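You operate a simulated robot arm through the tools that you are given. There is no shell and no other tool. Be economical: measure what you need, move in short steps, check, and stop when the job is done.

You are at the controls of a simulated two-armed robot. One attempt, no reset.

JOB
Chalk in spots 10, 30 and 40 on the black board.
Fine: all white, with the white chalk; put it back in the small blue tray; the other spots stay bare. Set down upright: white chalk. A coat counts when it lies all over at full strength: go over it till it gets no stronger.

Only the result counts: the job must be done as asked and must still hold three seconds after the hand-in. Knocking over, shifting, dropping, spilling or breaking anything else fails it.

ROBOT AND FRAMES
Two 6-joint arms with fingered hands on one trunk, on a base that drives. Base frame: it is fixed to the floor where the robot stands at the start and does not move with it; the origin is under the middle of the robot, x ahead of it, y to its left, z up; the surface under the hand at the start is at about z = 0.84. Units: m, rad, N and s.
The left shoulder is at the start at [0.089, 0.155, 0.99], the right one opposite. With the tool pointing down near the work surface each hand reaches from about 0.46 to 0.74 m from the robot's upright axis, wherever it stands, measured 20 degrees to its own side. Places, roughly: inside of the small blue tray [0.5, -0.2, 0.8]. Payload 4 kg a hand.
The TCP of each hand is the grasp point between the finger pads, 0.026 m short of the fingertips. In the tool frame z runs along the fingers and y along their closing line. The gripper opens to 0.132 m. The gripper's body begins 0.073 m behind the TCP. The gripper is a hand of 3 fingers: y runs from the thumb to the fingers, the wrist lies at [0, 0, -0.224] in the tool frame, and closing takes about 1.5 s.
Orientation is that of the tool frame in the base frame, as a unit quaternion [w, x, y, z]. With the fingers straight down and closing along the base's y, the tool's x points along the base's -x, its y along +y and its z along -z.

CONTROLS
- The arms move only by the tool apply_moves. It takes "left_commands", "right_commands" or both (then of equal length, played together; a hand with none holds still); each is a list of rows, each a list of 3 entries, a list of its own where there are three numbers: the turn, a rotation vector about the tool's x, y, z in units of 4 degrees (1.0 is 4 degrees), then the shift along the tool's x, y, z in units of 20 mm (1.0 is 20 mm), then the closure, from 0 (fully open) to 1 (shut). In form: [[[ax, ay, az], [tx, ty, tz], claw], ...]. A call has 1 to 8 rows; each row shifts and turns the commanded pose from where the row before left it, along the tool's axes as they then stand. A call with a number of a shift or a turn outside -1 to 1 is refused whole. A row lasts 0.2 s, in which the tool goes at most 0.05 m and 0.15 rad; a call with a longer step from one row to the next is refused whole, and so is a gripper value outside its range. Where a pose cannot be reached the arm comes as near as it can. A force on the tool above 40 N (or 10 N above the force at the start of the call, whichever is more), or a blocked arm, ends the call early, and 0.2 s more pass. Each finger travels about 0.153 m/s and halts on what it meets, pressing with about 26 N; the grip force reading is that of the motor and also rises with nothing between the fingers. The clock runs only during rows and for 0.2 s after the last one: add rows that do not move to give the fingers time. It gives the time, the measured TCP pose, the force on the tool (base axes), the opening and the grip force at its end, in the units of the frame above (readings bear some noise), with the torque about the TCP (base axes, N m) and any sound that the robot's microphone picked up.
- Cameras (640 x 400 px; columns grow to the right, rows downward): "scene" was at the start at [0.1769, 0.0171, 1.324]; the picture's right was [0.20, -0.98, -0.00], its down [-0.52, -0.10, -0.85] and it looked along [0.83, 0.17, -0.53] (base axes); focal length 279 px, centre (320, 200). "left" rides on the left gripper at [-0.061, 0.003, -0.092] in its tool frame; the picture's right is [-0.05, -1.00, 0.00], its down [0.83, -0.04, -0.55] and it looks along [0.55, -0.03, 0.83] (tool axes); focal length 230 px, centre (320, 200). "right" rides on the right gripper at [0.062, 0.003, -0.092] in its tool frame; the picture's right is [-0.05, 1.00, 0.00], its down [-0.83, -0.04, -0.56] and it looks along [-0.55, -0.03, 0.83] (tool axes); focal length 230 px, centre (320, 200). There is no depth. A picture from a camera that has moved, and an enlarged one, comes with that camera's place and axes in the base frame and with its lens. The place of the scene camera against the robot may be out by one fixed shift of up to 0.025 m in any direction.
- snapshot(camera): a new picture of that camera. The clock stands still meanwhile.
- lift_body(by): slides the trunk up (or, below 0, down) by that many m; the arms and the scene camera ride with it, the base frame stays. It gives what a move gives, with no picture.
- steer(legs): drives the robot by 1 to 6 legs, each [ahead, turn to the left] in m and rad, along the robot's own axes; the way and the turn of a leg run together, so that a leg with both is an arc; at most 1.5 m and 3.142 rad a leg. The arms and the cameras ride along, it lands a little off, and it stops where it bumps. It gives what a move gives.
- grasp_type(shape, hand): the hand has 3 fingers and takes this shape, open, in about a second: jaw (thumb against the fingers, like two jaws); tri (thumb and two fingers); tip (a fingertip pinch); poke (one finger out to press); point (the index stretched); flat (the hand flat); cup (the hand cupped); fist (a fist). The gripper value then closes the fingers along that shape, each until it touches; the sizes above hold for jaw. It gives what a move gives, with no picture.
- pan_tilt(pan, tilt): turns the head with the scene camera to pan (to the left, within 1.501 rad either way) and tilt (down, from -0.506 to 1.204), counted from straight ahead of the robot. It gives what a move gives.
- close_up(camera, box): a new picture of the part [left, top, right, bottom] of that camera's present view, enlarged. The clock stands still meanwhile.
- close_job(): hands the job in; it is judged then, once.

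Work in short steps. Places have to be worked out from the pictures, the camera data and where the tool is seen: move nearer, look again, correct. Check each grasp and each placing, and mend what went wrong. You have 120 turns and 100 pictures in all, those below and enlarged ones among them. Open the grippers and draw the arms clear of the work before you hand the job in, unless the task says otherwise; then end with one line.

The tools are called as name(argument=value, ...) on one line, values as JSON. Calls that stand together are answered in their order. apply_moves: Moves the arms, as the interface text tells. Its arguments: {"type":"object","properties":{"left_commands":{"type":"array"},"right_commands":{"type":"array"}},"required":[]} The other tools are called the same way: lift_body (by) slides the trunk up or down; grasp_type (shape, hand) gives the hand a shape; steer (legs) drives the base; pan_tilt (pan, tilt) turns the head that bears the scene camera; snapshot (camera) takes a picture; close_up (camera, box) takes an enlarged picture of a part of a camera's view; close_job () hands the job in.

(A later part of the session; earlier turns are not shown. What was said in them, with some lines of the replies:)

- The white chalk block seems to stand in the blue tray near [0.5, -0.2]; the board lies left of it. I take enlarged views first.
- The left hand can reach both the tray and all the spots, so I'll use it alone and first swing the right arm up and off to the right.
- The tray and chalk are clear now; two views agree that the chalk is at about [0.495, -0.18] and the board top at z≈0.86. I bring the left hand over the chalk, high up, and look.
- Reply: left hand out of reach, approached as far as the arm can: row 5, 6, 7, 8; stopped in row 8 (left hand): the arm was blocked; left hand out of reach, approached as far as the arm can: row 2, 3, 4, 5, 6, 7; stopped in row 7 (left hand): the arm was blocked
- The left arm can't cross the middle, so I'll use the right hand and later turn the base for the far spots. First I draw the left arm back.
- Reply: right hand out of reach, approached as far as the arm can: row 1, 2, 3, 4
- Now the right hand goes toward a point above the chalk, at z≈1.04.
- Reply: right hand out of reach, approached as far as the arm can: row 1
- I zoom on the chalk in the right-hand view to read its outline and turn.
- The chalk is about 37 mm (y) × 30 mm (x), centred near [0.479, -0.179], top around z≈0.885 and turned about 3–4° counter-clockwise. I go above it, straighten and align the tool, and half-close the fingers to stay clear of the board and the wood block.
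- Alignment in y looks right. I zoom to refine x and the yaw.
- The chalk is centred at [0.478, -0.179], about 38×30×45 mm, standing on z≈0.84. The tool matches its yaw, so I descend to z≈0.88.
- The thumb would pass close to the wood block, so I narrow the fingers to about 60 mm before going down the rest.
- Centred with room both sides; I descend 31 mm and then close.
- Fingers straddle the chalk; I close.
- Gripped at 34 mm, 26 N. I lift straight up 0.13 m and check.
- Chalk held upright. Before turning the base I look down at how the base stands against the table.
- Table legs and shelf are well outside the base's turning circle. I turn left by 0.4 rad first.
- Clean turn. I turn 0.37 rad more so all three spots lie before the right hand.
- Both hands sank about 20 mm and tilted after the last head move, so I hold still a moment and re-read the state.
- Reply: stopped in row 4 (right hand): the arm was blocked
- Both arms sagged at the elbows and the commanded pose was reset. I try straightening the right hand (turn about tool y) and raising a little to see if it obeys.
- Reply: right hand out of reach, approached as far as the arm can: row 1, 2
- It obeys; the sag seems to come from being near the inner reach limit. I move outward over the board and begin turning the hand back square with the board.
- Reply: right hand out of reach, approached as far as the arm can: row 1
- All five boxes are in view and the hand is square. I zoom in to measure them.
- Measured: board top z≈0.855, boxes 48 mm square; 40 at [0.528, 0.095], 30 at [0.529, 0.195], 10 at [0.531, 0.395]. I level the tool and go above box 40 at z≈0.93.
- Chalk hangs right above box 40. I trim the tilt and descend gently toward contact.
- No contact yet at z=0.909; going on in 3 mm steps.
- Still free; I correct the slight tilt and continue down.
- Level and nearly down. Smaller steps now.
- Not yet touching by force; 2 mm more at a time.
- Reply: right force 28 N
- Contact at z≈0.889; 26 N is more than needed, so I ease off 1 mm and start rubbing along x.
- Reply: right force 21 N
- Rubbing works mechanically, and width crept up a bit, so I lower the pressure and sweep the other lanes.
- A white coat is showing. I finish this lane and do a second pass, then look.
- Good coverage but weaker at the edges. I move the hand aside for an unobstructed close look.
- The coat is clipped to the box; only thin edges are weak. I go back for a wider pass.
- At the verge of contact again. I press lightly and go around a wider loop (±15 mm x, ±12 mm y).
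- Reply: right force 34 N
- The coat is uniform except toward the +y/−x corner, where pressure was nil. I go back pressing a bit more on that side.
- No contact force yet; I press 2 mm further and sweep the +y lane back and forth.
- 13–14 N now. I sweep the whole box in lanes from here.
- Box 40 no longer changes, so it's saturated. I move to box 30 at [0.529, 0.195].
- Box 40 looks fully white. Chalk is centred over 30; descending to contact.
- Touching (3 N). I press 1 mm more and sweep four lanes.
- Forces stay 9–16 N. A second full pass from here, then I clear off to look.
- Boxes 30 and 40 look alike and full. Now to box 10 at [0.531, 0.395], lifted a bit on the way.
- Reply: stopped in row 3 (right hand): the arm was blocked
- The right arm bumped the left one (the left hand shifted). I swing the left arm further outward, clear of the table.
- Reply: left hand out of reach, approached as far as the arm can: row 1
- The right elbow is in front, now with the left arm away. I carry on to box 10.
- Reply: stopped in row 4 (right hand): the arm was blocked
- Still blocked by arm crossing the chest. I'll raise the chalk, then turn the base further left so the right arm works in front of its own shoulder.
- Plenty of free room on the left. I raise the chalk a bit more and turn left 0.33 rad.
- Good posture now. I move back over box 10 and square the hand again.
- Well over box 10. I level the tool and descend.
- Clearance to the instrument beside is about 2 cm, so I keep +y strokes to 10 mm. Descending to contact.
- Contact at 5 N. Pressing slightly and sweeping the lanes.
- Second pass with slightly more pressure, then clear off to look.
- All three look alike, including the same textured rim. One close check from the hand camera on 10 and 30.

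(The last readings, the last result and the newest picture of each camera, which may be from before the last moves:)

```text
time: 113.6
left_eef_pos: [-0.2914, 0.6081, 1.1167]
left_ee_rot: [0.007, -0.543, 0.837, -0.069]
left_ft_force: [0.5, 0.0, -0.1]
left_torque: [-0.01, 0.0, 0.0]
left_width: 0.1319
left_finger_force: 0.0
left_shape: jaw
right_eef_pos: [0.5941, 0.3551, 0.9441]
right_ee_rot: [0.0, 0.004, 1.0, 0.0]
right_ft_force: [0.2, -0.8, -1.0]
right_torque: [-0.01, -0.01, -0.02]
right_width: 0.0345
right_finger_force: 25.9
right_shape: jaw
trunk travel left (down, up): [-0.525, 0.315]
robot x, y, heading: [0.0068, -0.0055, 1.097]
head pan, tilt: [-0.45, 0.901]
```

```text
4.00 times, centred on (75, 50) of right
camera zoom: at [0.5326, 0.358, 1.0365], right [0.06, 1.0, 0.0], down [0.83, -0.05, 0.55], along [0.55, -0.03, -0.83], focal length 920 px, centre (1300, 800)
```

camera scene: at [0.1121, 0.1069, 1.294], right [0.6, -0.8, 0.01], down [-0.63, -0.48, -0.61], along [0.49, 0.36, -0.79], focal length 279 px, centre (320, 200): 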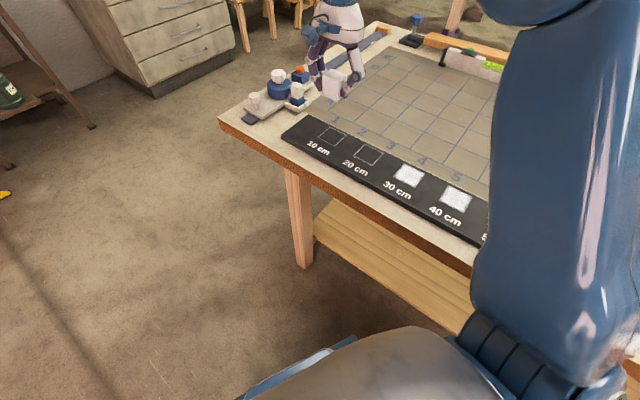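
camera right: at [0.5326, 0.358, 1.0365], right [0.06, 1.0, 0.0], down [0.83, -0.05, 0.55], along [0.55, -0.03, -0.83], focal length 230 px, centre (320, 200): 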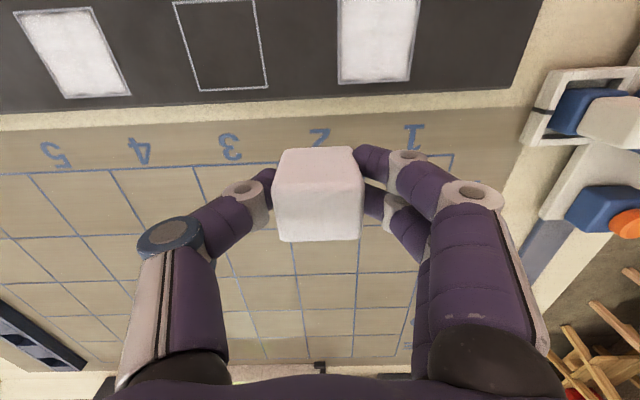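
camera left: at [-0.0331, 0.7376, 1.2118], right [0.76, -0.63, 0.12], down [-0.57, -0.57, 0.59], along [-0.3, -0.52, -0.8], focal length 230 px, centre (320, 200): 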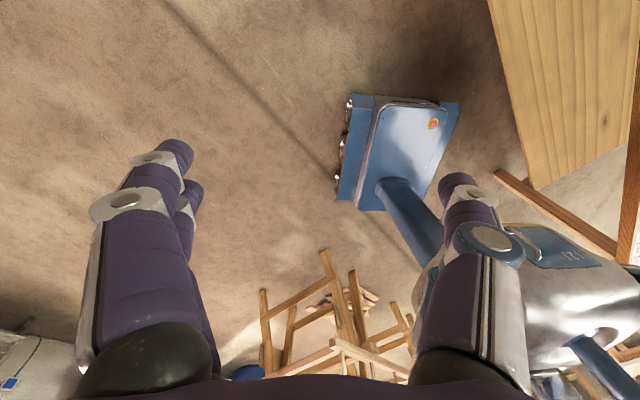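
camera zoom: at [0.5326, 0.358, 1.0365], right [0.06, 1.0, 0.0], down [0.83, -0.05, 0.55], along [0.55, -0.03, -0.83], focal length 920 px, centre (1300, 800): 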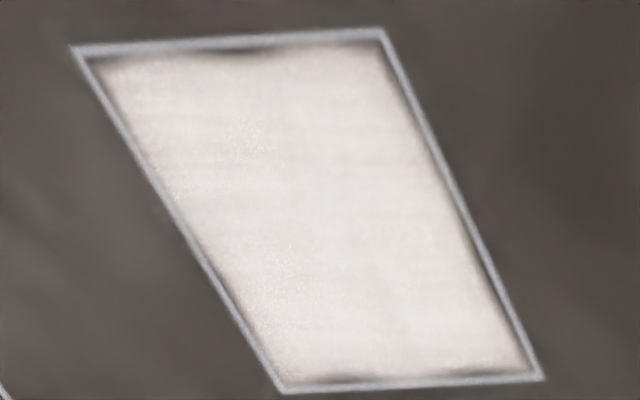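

Same rim pattern everywhere, so the coats are saturated. Now back to the tray: raise the chalk, pull in, and turn the base back right.

apply_moves(right_commands=[[[0, 0, 0], [0, 0, -1], 0.9], [[0, 0, 0], [0, 0, -1], 0.9], [[0, 0, 0], [0.6, -0.4, -1], 0.9], [[0, 0, 0], [0.6, -0.4, -1], 0.9], [[0, 0, 0], [0.6, -0.4, -1], 0.9], [[0, 0, 0], [0.6, -0.4, -0.5], 0.9], [[0, 0, 0], [0.6, -0.4, 0], 0.9], [[0, 0, 0], [0, 0, 0], 0.9]])

steer(legs=[[0, -0.55]])

steer(legs=[[0, -0.54]])

snapshot(camera="right")

```text
time: 115.4
left_eef_pos: [-0.2911, 0.6082, 1.1157]
left_ee_rot: [0.007, -0.543, 0.837, -0.069]
left_ft_force: [-0.4, 0.2, -0.2]
left_torque: [0.0, -0.01, -0.01]
left_width: 0.1318
left_finger_force: 0.0
left_shape: jaw
right_eef_pos: [0.5326, 0.3144, 1.055]
right_ee_rot: [-0.001, 0.004, 1.0, 0.0]
right_ft_force: [-0.4, 0.0, 0.3]
right_torque: [0.02, -0.02, 0.01]
right_width: 0.0346
right_finger_force: 26.1
right_shape: jaw
trunk travel left (down, up): [-0.525, 0.315]
robot x, y, heading: [0.0054, -0.0058, 1.094]
head pan, tilt: [-0.45, 0.901]
```

```text
time: 117.5
left_eef_pos: [0.0733, 0.6725, 1.1182]
left_ee_rot: [-0.014, -0.296, 0.953, -0.069]
left_ft_force: [-0.6, 0.1, 0.9]
left_torque: [0.0, 0.01, -0.02]
left_width: 0.132
left_finger_force: 0.0
left_shape: jaw
right_eef_pos: [0.6231, -0.0074, 1.0551]
right_ee_rot: [-0.001, 0.275, 0.962, 0.0]
right_ft_force: [0.1, 0.4, -0.9]
right_torque: [-0.01, -0.02, -0.01]
right_width: 0.0343
right_finger_force: 26.1
right_shape: jaw
trunk travel left (down, up): [-0.525, 0.315]
robot x, y, heading: [0.0026, -0.0046, 0.551]
head pan, tilt: [-0.45, 0.901]
```

```text
time: 119.5
left_eef_pos: [0.4025, 0.546, 1.1128]
left_ee_rot: [-0.052, -0.031, 0.996, -0.065]
left_ft_force: [-0.1, 0.4, -0.2]
left_torque: [0.04, -0.02, 0.0]
left_width: 0.1319
left_finger_force: 0.1
left_shape: jaw
right_eef_pos: [0.5144, -0.325, 1.0644]
right_ee_rot: [0.007, 0.521, 0.853, 0.005]
right_ft_force: [0.5, 0.0, -0.2]
right_torque: [0.0, 0.01, -0.01]
right_width: 0.0341
right_finger_force: 25.6
right_shape: jaw
trunk travel left (down, up): [-0.525, 0.315]
robot x, y, heading: [0.0053, 0.0021, 0.012]
head pan, tilt: [-0.45, 0.901]
```

```text
25 pictures are left
camera right: at [0.487, -0.2676, 1.1565], right [0.91, 0.41, 0.02], down [0.33, -0.76, 0.56], along [0.24, -0.5, -0.83], focal length 230 px, centre (320, 200)
```

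right: 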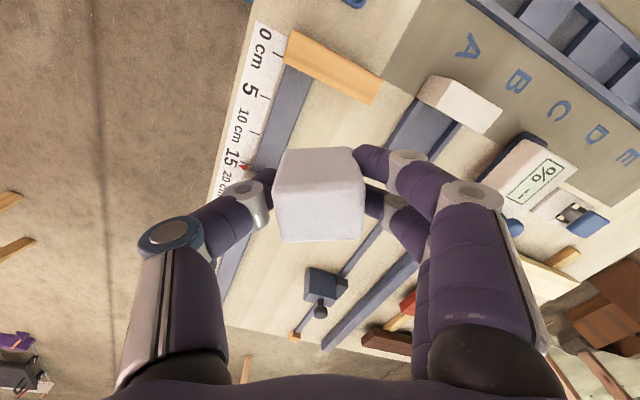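

Heading is back near zero. I rotate the hand back about 66° to the grasp yaw.

apply_moves(right_commands=[[[0, 0, -1], [0, 0, 0], 0.9], [[0, 0, -1], [0, 0, 0], 0.9], [[0, 0, -1], [0, 0, 0], 0.9], [[0, 0, -1], [0, 0, 0], 0.9], [[0, 0, -1], [0, 0, 0], 0.9], [[0, 0, -1], [0, 0, 0], 0.9], [[0, 0, -1], [0, 0, 0], 0.9], [[0, 0, -1], [0, 0, 0], 0.9]])

apply_moves(right_commands=[[[0, 0, -1], [0, 0, 0], 0.9], [[0, 0, -1], [0, 0, 0], 0.9], [[0, 0, -1], [0, 0, 0], 0.9], [[0, 0, -1], [0, 0, 0], 0.9], [[0, 0, -1], [0, 0, 0], 0.9], [[0, 0, -1], [0, 0, 0], 0.9], [[0, 0, -1], [0, 0, 0], 0.9], [[0, 0, -1], [0, 0, 0], 0.9]])

```text
time: 121.3
left_eef_pos: [0.3944, 0.5472, 1.0939]
left_ee_rot: [-0.087, -0.033, 0.994, -0.064]
left_ft_force: [0.9, -0.1, -0.1]
left_torque: [-0.01, -0.01, 0.01]
left_width: 0.1322
left_finger_force: 0.0
left_shape: jaw
right_eef_pos: [0.4965, -0.323, 1.0675]
right_ee_rot: [0.01, 0.264, 0.964, 0.003]
right_ft_force: [0.3, 0.1, -1.0]
right_torque: [0.0, -0.04, -0.01]
right_width: 0.034
right_finger_force: 26.0
right_shape: jaw
trunk travel left (down, up): [-0.525, 0.315]
robot x, y, heading: [0.003, 0.0033, 0.009]
head pan, tilt: [-0.45, 0.901]
```

```text
time: 123.1
left_eef_pos: [0.3953, 0.546, 1.0944]
left_ee_rot: [-0.087, -0.034, 0.994, -0.064]
left_ft_force: [0.4, 1.0, 0.0]
left_torque: [0.01, -0.02, 0.01]
left_width: 0.1322
left_finger_force: 0.1
left_shape: jaw
right_eef_pos: [0.4965, -0.3224, 1.0658]
right_ee_rot: [0.011, -0.012, 1.0, 0.0]
right_ft_force: [-0.4, -0.2, -0.6]
right_torque: [0.0, 0.02, 0.01]
right_width: 0.0341
right_finger_force: 25.6
right_shape: jaw
trunk travel left (down, up): [-0.525, 0.315]
robot x, y, heading: [0.0042, -0.0009, 0.007]
head pan, tilt: [-0.45, 0.901]
```

Now over to above the tray, levelled, at z≈0.99.

apply_moves(right_commands=[[[0, 0.31, -0.4], [0.15, 1, 0], 0.9], [[0, 0, 0], [0.15, 1, 0.5], 0.9], [[0, 0, 0], [0.15, 1, 0.5], 0.9], [[0, 0, 0], [0.15, 1, 0.5], 0.9], [[0, 0, 0], [0.15, 1, 0.5], 0.9], [[0, 0, 0], [0.15, 1, 0.5], 0.9], [[0, 0, 0], [0, 1, 0.5], 0.9], [[0, 0, 0], [0, 0, 0.5], 0.9]])

snapshot(camera="right")

pan_tilt(pan=0.0, tilt=0.7)

snapshot(camera="scene")

```text
time: 124.9
left_eef_pos: [0.3949, 0.5457, 1.0945]
left_ee_rot: [-0.086, -0.033, 0.994, -0.063]
left_ft_force: [0.3, -0.2, -0.4]
left_torque: [-0.02, -0.02, -0.02]
left_width: 0.132
left_finger_force: 0.0
left_shape: jaw
right_eef_pos: [0.4818, -0.184, 0.9936]
right_ee_rot: [-0.004, -0.025, 1.0, 0.001]
right_ft_force: [0.6, 0.0, -0.6]
right_torque: [0.0, 0.01, -0.06]
right_width: 0.0338
right_finger_force: 26.0
right_shape: jaw
right hand out of reach, approached as far as the arm can: row 4, 6
trunk travel left (down, up): [-0.525, 0.315]
robot x, y, heading: [0.0029, -0.0025, 0.011]
head pan, tilt: [-0.45, 0.901]
```

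```text
24 pictures are left
camera right: at [0.4194, -0.1842, 1.0861], right [0.0, 1.0, 0.0], down [0.84, 0.0, 0.55], along [0.55, 0.0, -0.84], focal length 230 px, centre (320, 200)
```

right: 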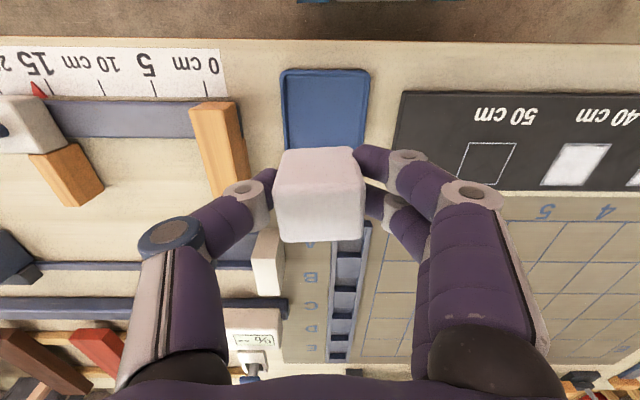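

```text
time: 125.8
left_eef_pos: [0.3945, 0.5474, 1.0934]
left_ee_rot: [-0.086, -0.032, 0.994, -0.063]
left_ft_force: [0.0, -1.2, 0.2]
left_torque: [-0.02, -0.03, 0.0]
left_width: 0.1321
left_finger_force: 0.0
left_shape: jaw
right_eef_pos: [0.4799, -0.1846, 0.9932]
right_ee_rot: [-0.004, -0.025, 1.0, 0.001]
right_ft_force: [0.5, -0.1, -1.6]
right_torque: [0.04, 0.01, -0.01]
right_width: 0.0335
right_finger_force: 26.0
right_shape: jaw
trunk travel left (down, up): [-0.525, 0.315]
robot x, y, heading: [0.0028, 0.0014, 0.006]
head pan, tilt: [0.0, 0.7]
```

```text
23 pictures are left
camera scene: at [0.1771, 0.0026, 1.3098], right [0.01, -1.0, 0.0], down [-0.66, -0.01, -0.75], along [0.75, 0.01, -0.66], focal length 279 px, centre (320, 200)
```

scene: 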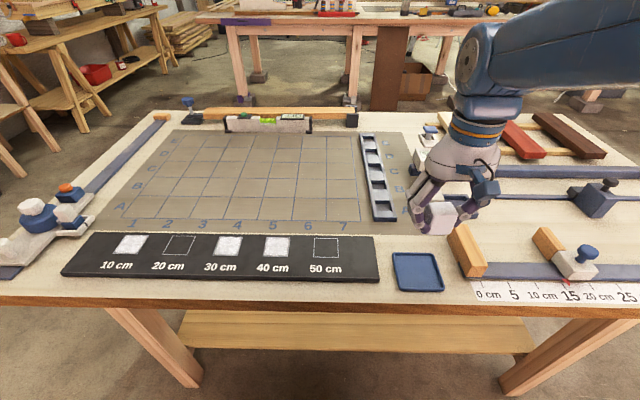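

The tray interior is centred at about [0.479, -0.179]. I descend over it, expecting touch near TCP z≈0.879.

apply_moves(right_commands=[[[0, -0.11, 0], [0.08, 0.2, 0.9], 0.9], [[0, 0, 0], [0, 0, 0.9], 0.9], [[0, 0, 0], [0, 0, 0.9], 0.9], [[0, 0, 0], [0, 0, 0.9], 0.9], [[0, 0, 0], [0, 0, 0.7], 0.9], [[0, 0, 0], [0, 0, 0], 0.9]])

snapshot(camera="right")

close_up(camera="scene", box=[360, 190, 520, 290])

```text
time: 127.2
left_eef_pos: [0.3936, 0.547, 1.0936]
left_ee_rot: [-0.086, -0.033, 0.994, -0.064]
left_ft_force: [0.2, 0.4, 0.5]
left_torque: [0.01, 0.0, -0.02]
left_width: 0.1321
left_finger_force: 0.1
left_shape: jaw
right_eef_pos: [0.4812, -0.1812, 0.9152]
right_ee_rot: [0.01, -0.024, 1.0, 0.0]
right_ft_force: [-0.9, 0.3, -1.1]
right_torque: [-0.02, 0.0, 0.0]
right_width: 0.0338
right_finger_force: 26.3
right_shape: jaw
trunk travel left (down, up): [-0.525, 0.315]
robot x, y, heading: [0.0041, 0.0047, 0.012]
head pan, tilt: [0.0, 0.7]
```

```text
22 pictures are left
camera right: at [0.4169, -0.1809, 1.0062], right [0.0, 1.0, 0.0], down [0.82, 0.0, 0.57], along [0.57, 0.0, -0.82], focal length 230 px, centre (320, 200)
```

right: 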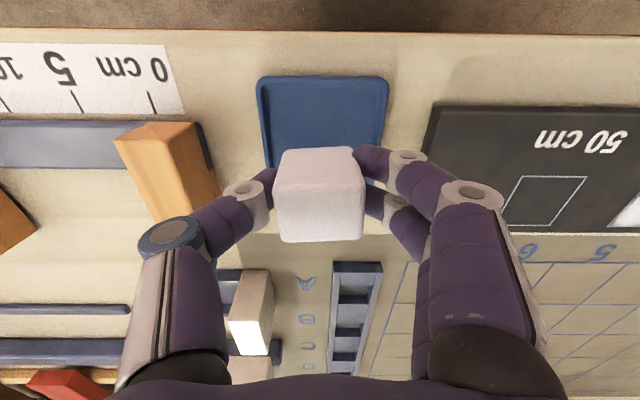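

```text
4.00 times, centred on (440, 240) of scene
camera zoom: at [0.1769, 0.0029, 1.3098], right [0.01, -1.0, 0.0], down [-0.66, -0.01, -0.75], along [0.75, 0.01, -0.66], focal length 1115 px, centre (-160, 40)
```

zoom: 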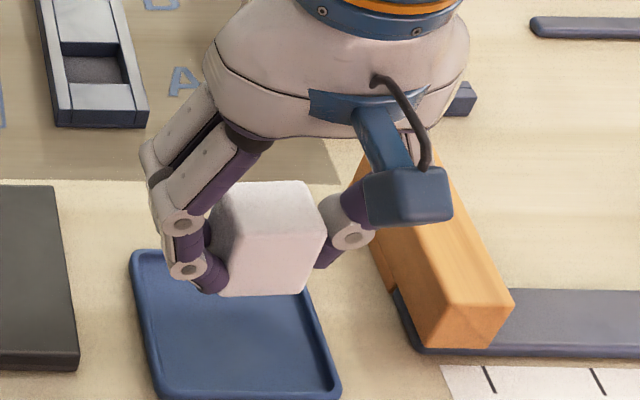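

Position matches the pick-up. I level and go down to just above touch.

apply_moves(right_commands=[[[0, 0.28, 0], [0.12, 0, 0.5], 0.9], [[0, 0, 0], [0, 0, 0.5], 0.9], [[0, 0, 0], [0, 0, 0.4], 0.9], [[0, 0, 0], [0, 0, 0], 0.9], [[0, 0, 0], [0, 0, 0], 0.9]])

```text
time: 128.4
left_eef_pos: [0.3952, 0.5468, 1.0936]
left_ee_rot: [-0.086, -0.033, 0.994, -0.062]
left_ft_force: [0.7, 0.0, -0.7]
left_torque: [0.03, 0.01, 0.03]
left_width: 0.1322
left_finger_force: 0.1
left_shape: jaw
right_eef_pos: [0.4795, -0.1816, 0.8885]
right_ee_rot: [0.001, -0.025, 1.0, 0.0]
right_ft_force: [-0.2, -0.4, -1.7]
right_torque: [-0.01, 0.03, 0.02]
right_width: 0.0336
right_finger_force: 26.4
right_shape: jaw
trunk travel left (down, up): [-0.525, 0.315]
robot x, y, heading: [0.0026, 0.0002, 0.008]
head pan, tilt: [0.0, 0.7]
```

Level, free at z=0.8885. Stepping down gently to feel the tray.

apply_moves(right_commands=[[[0, 0, 0], [0, 0, 0.15], 0.9], [[0, 0, 0], [0, 0, 0.15], 0.9], [[0, 0, 0], [0, 0, 0], 0.9], [[0, 0, 0], [0, 0, 0], 0.9]])

apply_moves(right_commands=[[[0, 0, 0], [0, 0, 0.08], 0.9], [[0, 0, 0], [0, 0, 0], 0.9], [[0, 0, 0], [0, 0, 0], 0.9]])

```text
time: 129.4
left_eef_pos: [0.3956, 0.5457, 1.0933]
left_ee_rot: [-0.087, -0.034, 0.994, -0.062]
left_ft_force: [-0.8, 0.3, -0.8]
left_torque: [0.01, -0.01, 0.06]
left_width: 0.1317
left_finger_force: 0.0
left_shape: jaw
right_eef_pos: [0.4791, -0.1825, 0.8814]
right_ee_rot: [0.001, -0.024, 1.0, -0.001]
right_ft_force: [0.1, -0.1, -0.8]
right_torque: [0.05, -0.03, 0.01]
right_width: 0.0337
right_finger_force: 26.0
right_shape: jaw
trunk travel left (down, up): [-0.525, 0.315]
robot x, y, heading: [0.0007, 0.0013, 0.012]
head pan, tilt: [0.0, 0.7]
```

```text
time: 130.2
left_eef_pos: [0.3941, 0.5474, 1.0943]
left_ee_rot: [-0.087, -0.033, 0.994, -0.063]
left_ft_force: [0.1, 0.4, -0.6]
left_torque: [0.01, 0.0, 0.0]
left_width: 0.1321
left_finger_force: 0.0
left_shape: jaw
right_eef_pos: [0.4798, -0.1823, 0.8783]
right_ee_rot: [0.001, -0.025, 1.0, 0.0]
right_ft_force: [-0.7, 0.8, -0.4]
right_torque: [-0.03, -0.01, 0.01]
right_width: 0.0338
right_finger_force: 26.3
right_shape: jaw
trunk travel left (down, up): [-0.525, 0.315]
robot x, y, heading: [0.0028, 0.0008, 0.008]
head pan, tilt: [0.0, 0.7]
```

apply_moves(right_commands=[[[0, 0, 0], [0, 0, 0.06], 0.9], [[0, 0, 0], [0, 0, 0], 0.9], [[0, 0, 0], [0, 0, 0], 0.9]])

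close_up(camera="scene", box=[360, 190, 520, 290])

```text
time: 131.0
left_eef_pos: [0.3956, 0.5468, 1.0945]
left_ee_rot: [-0.086, -0.033, 0.994, -0.064]
left_ft_force: [0.6, -0.1, -0.7]
left_torque: [0.01, -0.02, 0.0]
left_width: 0.1321
left_finger_force: 0.0
left_shape: jaw
right_eef_pos: [0.4803, -0.1817, 0.8775]
right_ee_rot: [0.001, -0.024, 1.0, 0.0]
right_ft_force: [0.1, 0.3, -0.9]
right_torque: [0.02, -0.01, 0.0]
right_width: 0.0339
right_finger_force: 25.5
right_shape: jaw
trunk travel left (down, up): [-0.525, 0.315]
robot x, y, heading: [0.0027, 0.0018, 0.012]
head pan, tilt: [0.0, 0.7]
```

```text
4.00 times, centred on (440, 240) of scene
camera zoom: at [0.1771, 0.0028, 1.3098], right [0.01, -1.0, 0.0], down [-0.66, -0.01, -0.75], along [0.75, 0.01, -0.66], focal length 1115 px, centre (-160, 40)
```

zoom: 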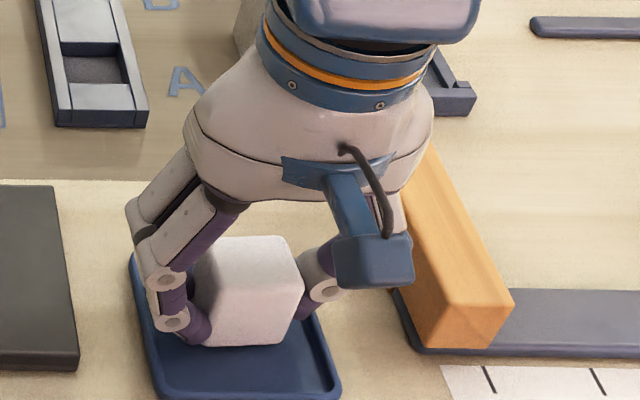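

Not yet touching; continuing 1–2 mm at a time.

apply_moves(right_commands=[[[0, 0, 0], [0, 0, 0.07], 0.9], [[0, 0, 0], [0, 0, 0], 0.9], [[0, 0, 0], [0, 0, 0], 0.9]])

apply_moves(right_commands=[[[0, 0, 0], [0, 0, 0.07], 0.9], [[0, 0, 0], [0, 0, 0], 0.9], [[0, 0, 0], [0, 0, 0], 0.9]])

```text
time: 131.8
left_eef_pos: [0.3947, 0.5461, 1.0942]
left_ee_rot: [-0.086, -0.033, 0.994, -0.063]
left_ft_force: [0.3, 0.9, 0.1]
left_torque: [0.02, 0.03, -0.01]
left_width: 0.132
left_finger_force: 0.1
left_shape: jaw
right_eef_pos: [0.4798, -0.1826, 0.8761]
right_ee_rot: [0.002, -0.024, 1.0, 0.0]
right_ft_force: [-1.1, -0.2, 0.2]
right_torque: [0.04, 0.01, 0.0]
right_width: 0.034
right_finger_force: 26.1
right_shape: jaw
trunk travel left (down, up): [-0.525, 0.315]
robot x, y, heading: [0.0024, -0.0029, 0.01]
head pan, tilt: [0.0, 0.7]
```

```text
time: 132.6
left_eef_pos: [0.3945, 0.5469, 1.0941]
left_ee_rot: [-0.085, -0.033, 0.994, -0.063]
left_ft_force: [-0.1, 0.3, -0.4]
left_torque: [0.01, 0.02, -0.05]
left_width: 0.1321
left_finger_force: 0.1
left_shape: jaw
right_eef_pos: [0.4795, -0.1814, 0.8761]
right_ee_rot: [0.001, -0.025, 1.0, 0.0]
right_ft_force: [2.3, -1.5, 8.9]
right_torque: [0.04, -0.03, 0.02]
right_width: 0.034
right_finger_force: 25.6
right_shape: jaw
trunk travel left (down, up): [-0.525, 0.315]
robot x, y, heading: [0.003, -0.0004, 0.01]
head pan, tilt: [0.0, 0.7]
```

Touching the tray (9 N). I ease off slightly and open the fingers to 60 mm.

apply_moves(right_commands=[[[0, 0, 0], [0, 0, -0.03], 0.9], [[0, 0, 0], [0, 0, 0], 0.74], [[0, 0, 0], [0, 0, 0], 0.68], [[0, 0, 0], [0, 0, 0], 0.62], [[0, 0, 0], [0, 0, 0], 0.55], [[0, 0, 0], [0, 0, 0], 0.55], [[0, 0, 0], [0, 0, 0], 0.55]])

snapshot(camera="right")

close_up(camera="scene", box=[360, 190, 520, 290])

```text
time: 134.2
left_eef_pos: [0.395, 0.5469, 1.0936]
left_ee_rot: [-0.086, -0.033, 0.994, -0.063]
left_ft_force: [-0.7, 0.7, 0.0]
left_torque: [-0.01, 0.02, 0.0]
left_width: 0.1322
left_finger_force: 0.0
left_shape: jaw
right_eef_pos: [0.4799, -0.1808, 0.8765]
right_ee_rot: [0.001, -0.024, 1.0, 0.0]
right_ft_force: [0.4, -0.1, 0.3]
right_torque: [0.02, 0.01, 0.0]
right_width: 0.0583
right_finger_force: 0.1
right_shape: jaw
trunk travel left (down, up): [-0.525, 0.315]
robot x, y, heading: [0.0021, -0.0006, 0.011]
head pan, tilt: [0.0, 0.7]
```

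```text
19 pictures are left
camera right: at [0.4174, -0.1805, 0.9688], right [0.0, 1.0, 0.0], down [0.83, 0.0, 0.56], along [0.56, 0.0, -0.83], focal length 230 px, centre (320, 200)
```

right: 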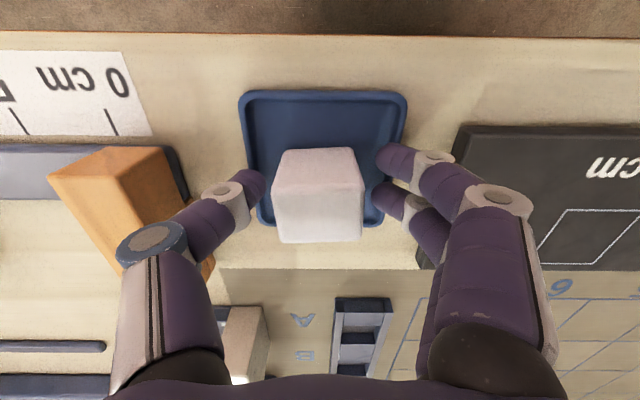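

```text
4.00 times, centred on (440, 240) of scene
camera zoom: at [0.1769, 0.0029, 1.3098], right [0.01, -1.0, 0.0], down [-0.66, -0.01, -0.75], along [0.75, 0.01, -0.66], focal length 1115 px, centre (-160, 40)
```

zoom: 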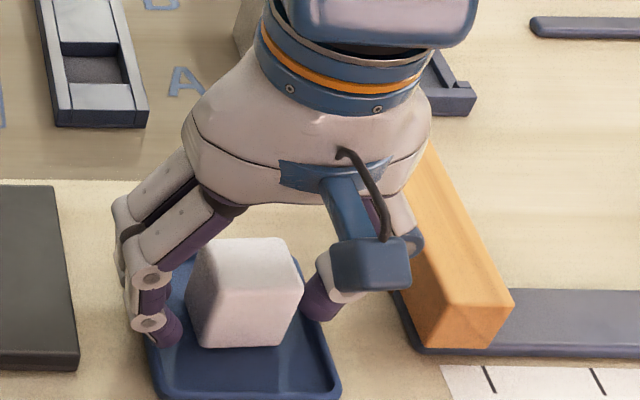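

Released, standing upright in the tray with clear gaps. I rise straight up.

apply_moves(right_commands=[[[0, 0, 0], [0, 0, -0.4], 0.55], [[0, 0, 0], [0, 0, -0.8], 0.55], [[0, 0, 0], [0, 0, -1], 0.55], [[0, 0, 0], [0, 0, -1], 0.5], [[0, 0, 0], [0, 0, -1], 0.3], [[0, 0, 0], [0, 0, -1], 0.1], [[0, 0, 0], [0, 0, -1], 0], [[0, 0, 0], [0, 0, 0], 0]])

apply_moves(right_commands=[[[0, 0, 0], [0, -1, -1], 0], [[0, 0, 0], [0, -1, -1], 0], [[0, 0, 0], [0, -1, -1], 0], [[0, 0, 0], [0, -1, -1], 0], [[0, 0, 0], [0, -1, -1], 0], [[0, 0, 0], [0, -1, 0], 0], [[0, 0, 0], [0, -1, 0], 0], [[0, 0, 0], [0, 0, 0], 0]])

snapshot(camera="scene")

close_up(camera="scene", box=[50, 200, 460, 310])

```text
time: 136.0
left_eef_pos: [0.3947, 0.5471, 1.0941]
left_ee_rot: [-0.086, -0.034, 0.994, -0.064]
left_ft_force: [0.2, 0.2, 0.3]
left_torque: [0.04, 0.0, 0.02]
left_width: 0.1321
left_finger_force: 0.1
left_shape: jaw
right_eef_pos: [0.4786, -0.1808, 0.9945]
right_ee_rot: [-0.007, -0.025, 1.0, 0.0]
right_ft_force: [0.3, 0.7, 1.2]
right_torque: [-0.01, 0.04, 0.05]
right_width: 0.1319
right_finger_force: 0.0
right_shape: jaw
trunk travel left (down, up): [-0.525, 0.315]
robot x, y, heading: [0.0046, 0.003, 0.007]
head pan, tilt: [0.0, 0.7]
```

```text
time: 137.8
left_eef_pos: [0.395, 0.5467, 1.0941]
left_ee_rot: [-0.087, -0.033, 0.994, -0.064]
left_ft_force: [0.4, 0.9, -0.3]
left_torque: [-0.04, -0.05, -0.02]
left_width: 0.1318
left_finger_force: 0.1
left_shape: jaw
right_eef_pos: [0.4878, -0.3195, 1.0918]
right_ee_rot: [-0.009, -0.026, 1.0, -0.001]
right_ft_force: [0.0, 0.3, -0.3]
right_torque: [-0.02, 0.0, -0.02]
right_width: 0.132
right_finger_force: 0.0
right_shape: jaw
trunk travel left (down, up): [-0.525, 0.315]
robot x, y, heading: [0.0035, 0.0017, 0.004]
head pan, tilt: [0.0, 0.7]
```

```text
17 pictures are left
camera scene: at [0.177, 0.0034, 1.3098], right [0.01, -1.0, 0.0], down [-0.66, -0.01, -0.75], along [0.75, 0.01, -0.66], focal length 279 px, centre (320, 200)
```

scene: 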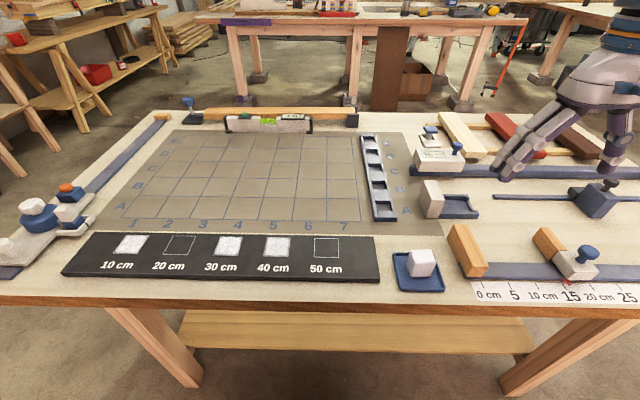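

```text
1.56 times, centred on (255, 255) of scene
camera zoom: at [0.177, 0.0034, 1.3098], right [0.01, -1.0, 0.0], down [-0.66, -0.01, -0.75], along [0.75, 0.01, -0.66], focal length 435 px, centre (422, 114)
```

zoom: 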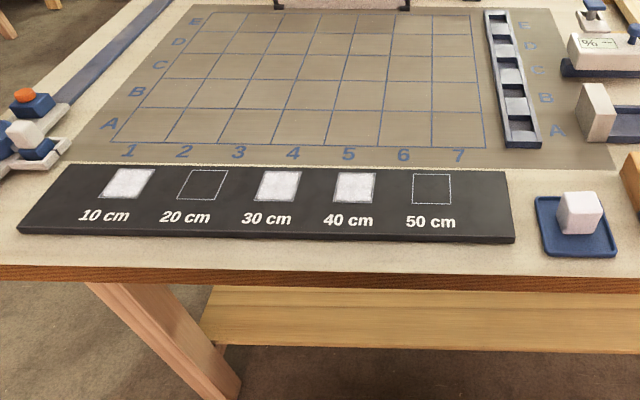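

Everything is in place. A last enlarged comparison of the coats.

close_up(camera="scene", box=[100, 228, 200, 264])

close_up(camera="scene", box=[205, 228, 305, 264])

```text
6.40 times, centred on (150, 246) of scene
camera zoom: at [0.177, 0.0034, 1.3098], right [0.01, -1.0, 0.0], down [-0.66, -0.01, -0.75], along [0.75, 0.01, -0.66], focal length 1784 px, centre (1408, -94)
```

zoom: 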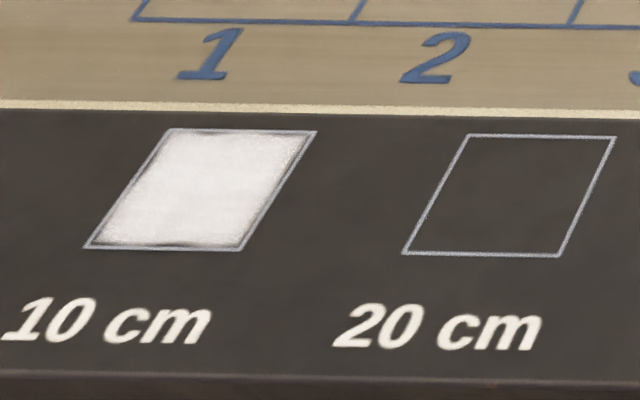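

```text
6.40 times, centred on (255, 246) of scene
camera zoom: at [0.177, 0.0034, 1.3098], right [0.01, -1.0, 0.0], down [-0.66, -0.01, -0.75], along [0.75, 0.01, -0.66], focal length 1784 px, centre (736, -94)
```

zoom: 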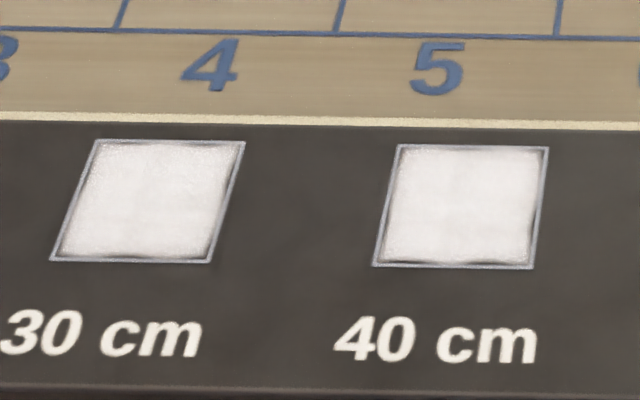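

All three coats are equally strong, 20 and 50 are bare, the chalk stands upright in its tray, and the hands are open and clear, so I hand the job in.

close_job()

```text
The job is handed in.
```

I chalked spots 10, 30 and 40 white, left 20 and 50 bare, and put the white chalk back upright in the small blue tray. The job is handed in, but I haven't seen a verdict.
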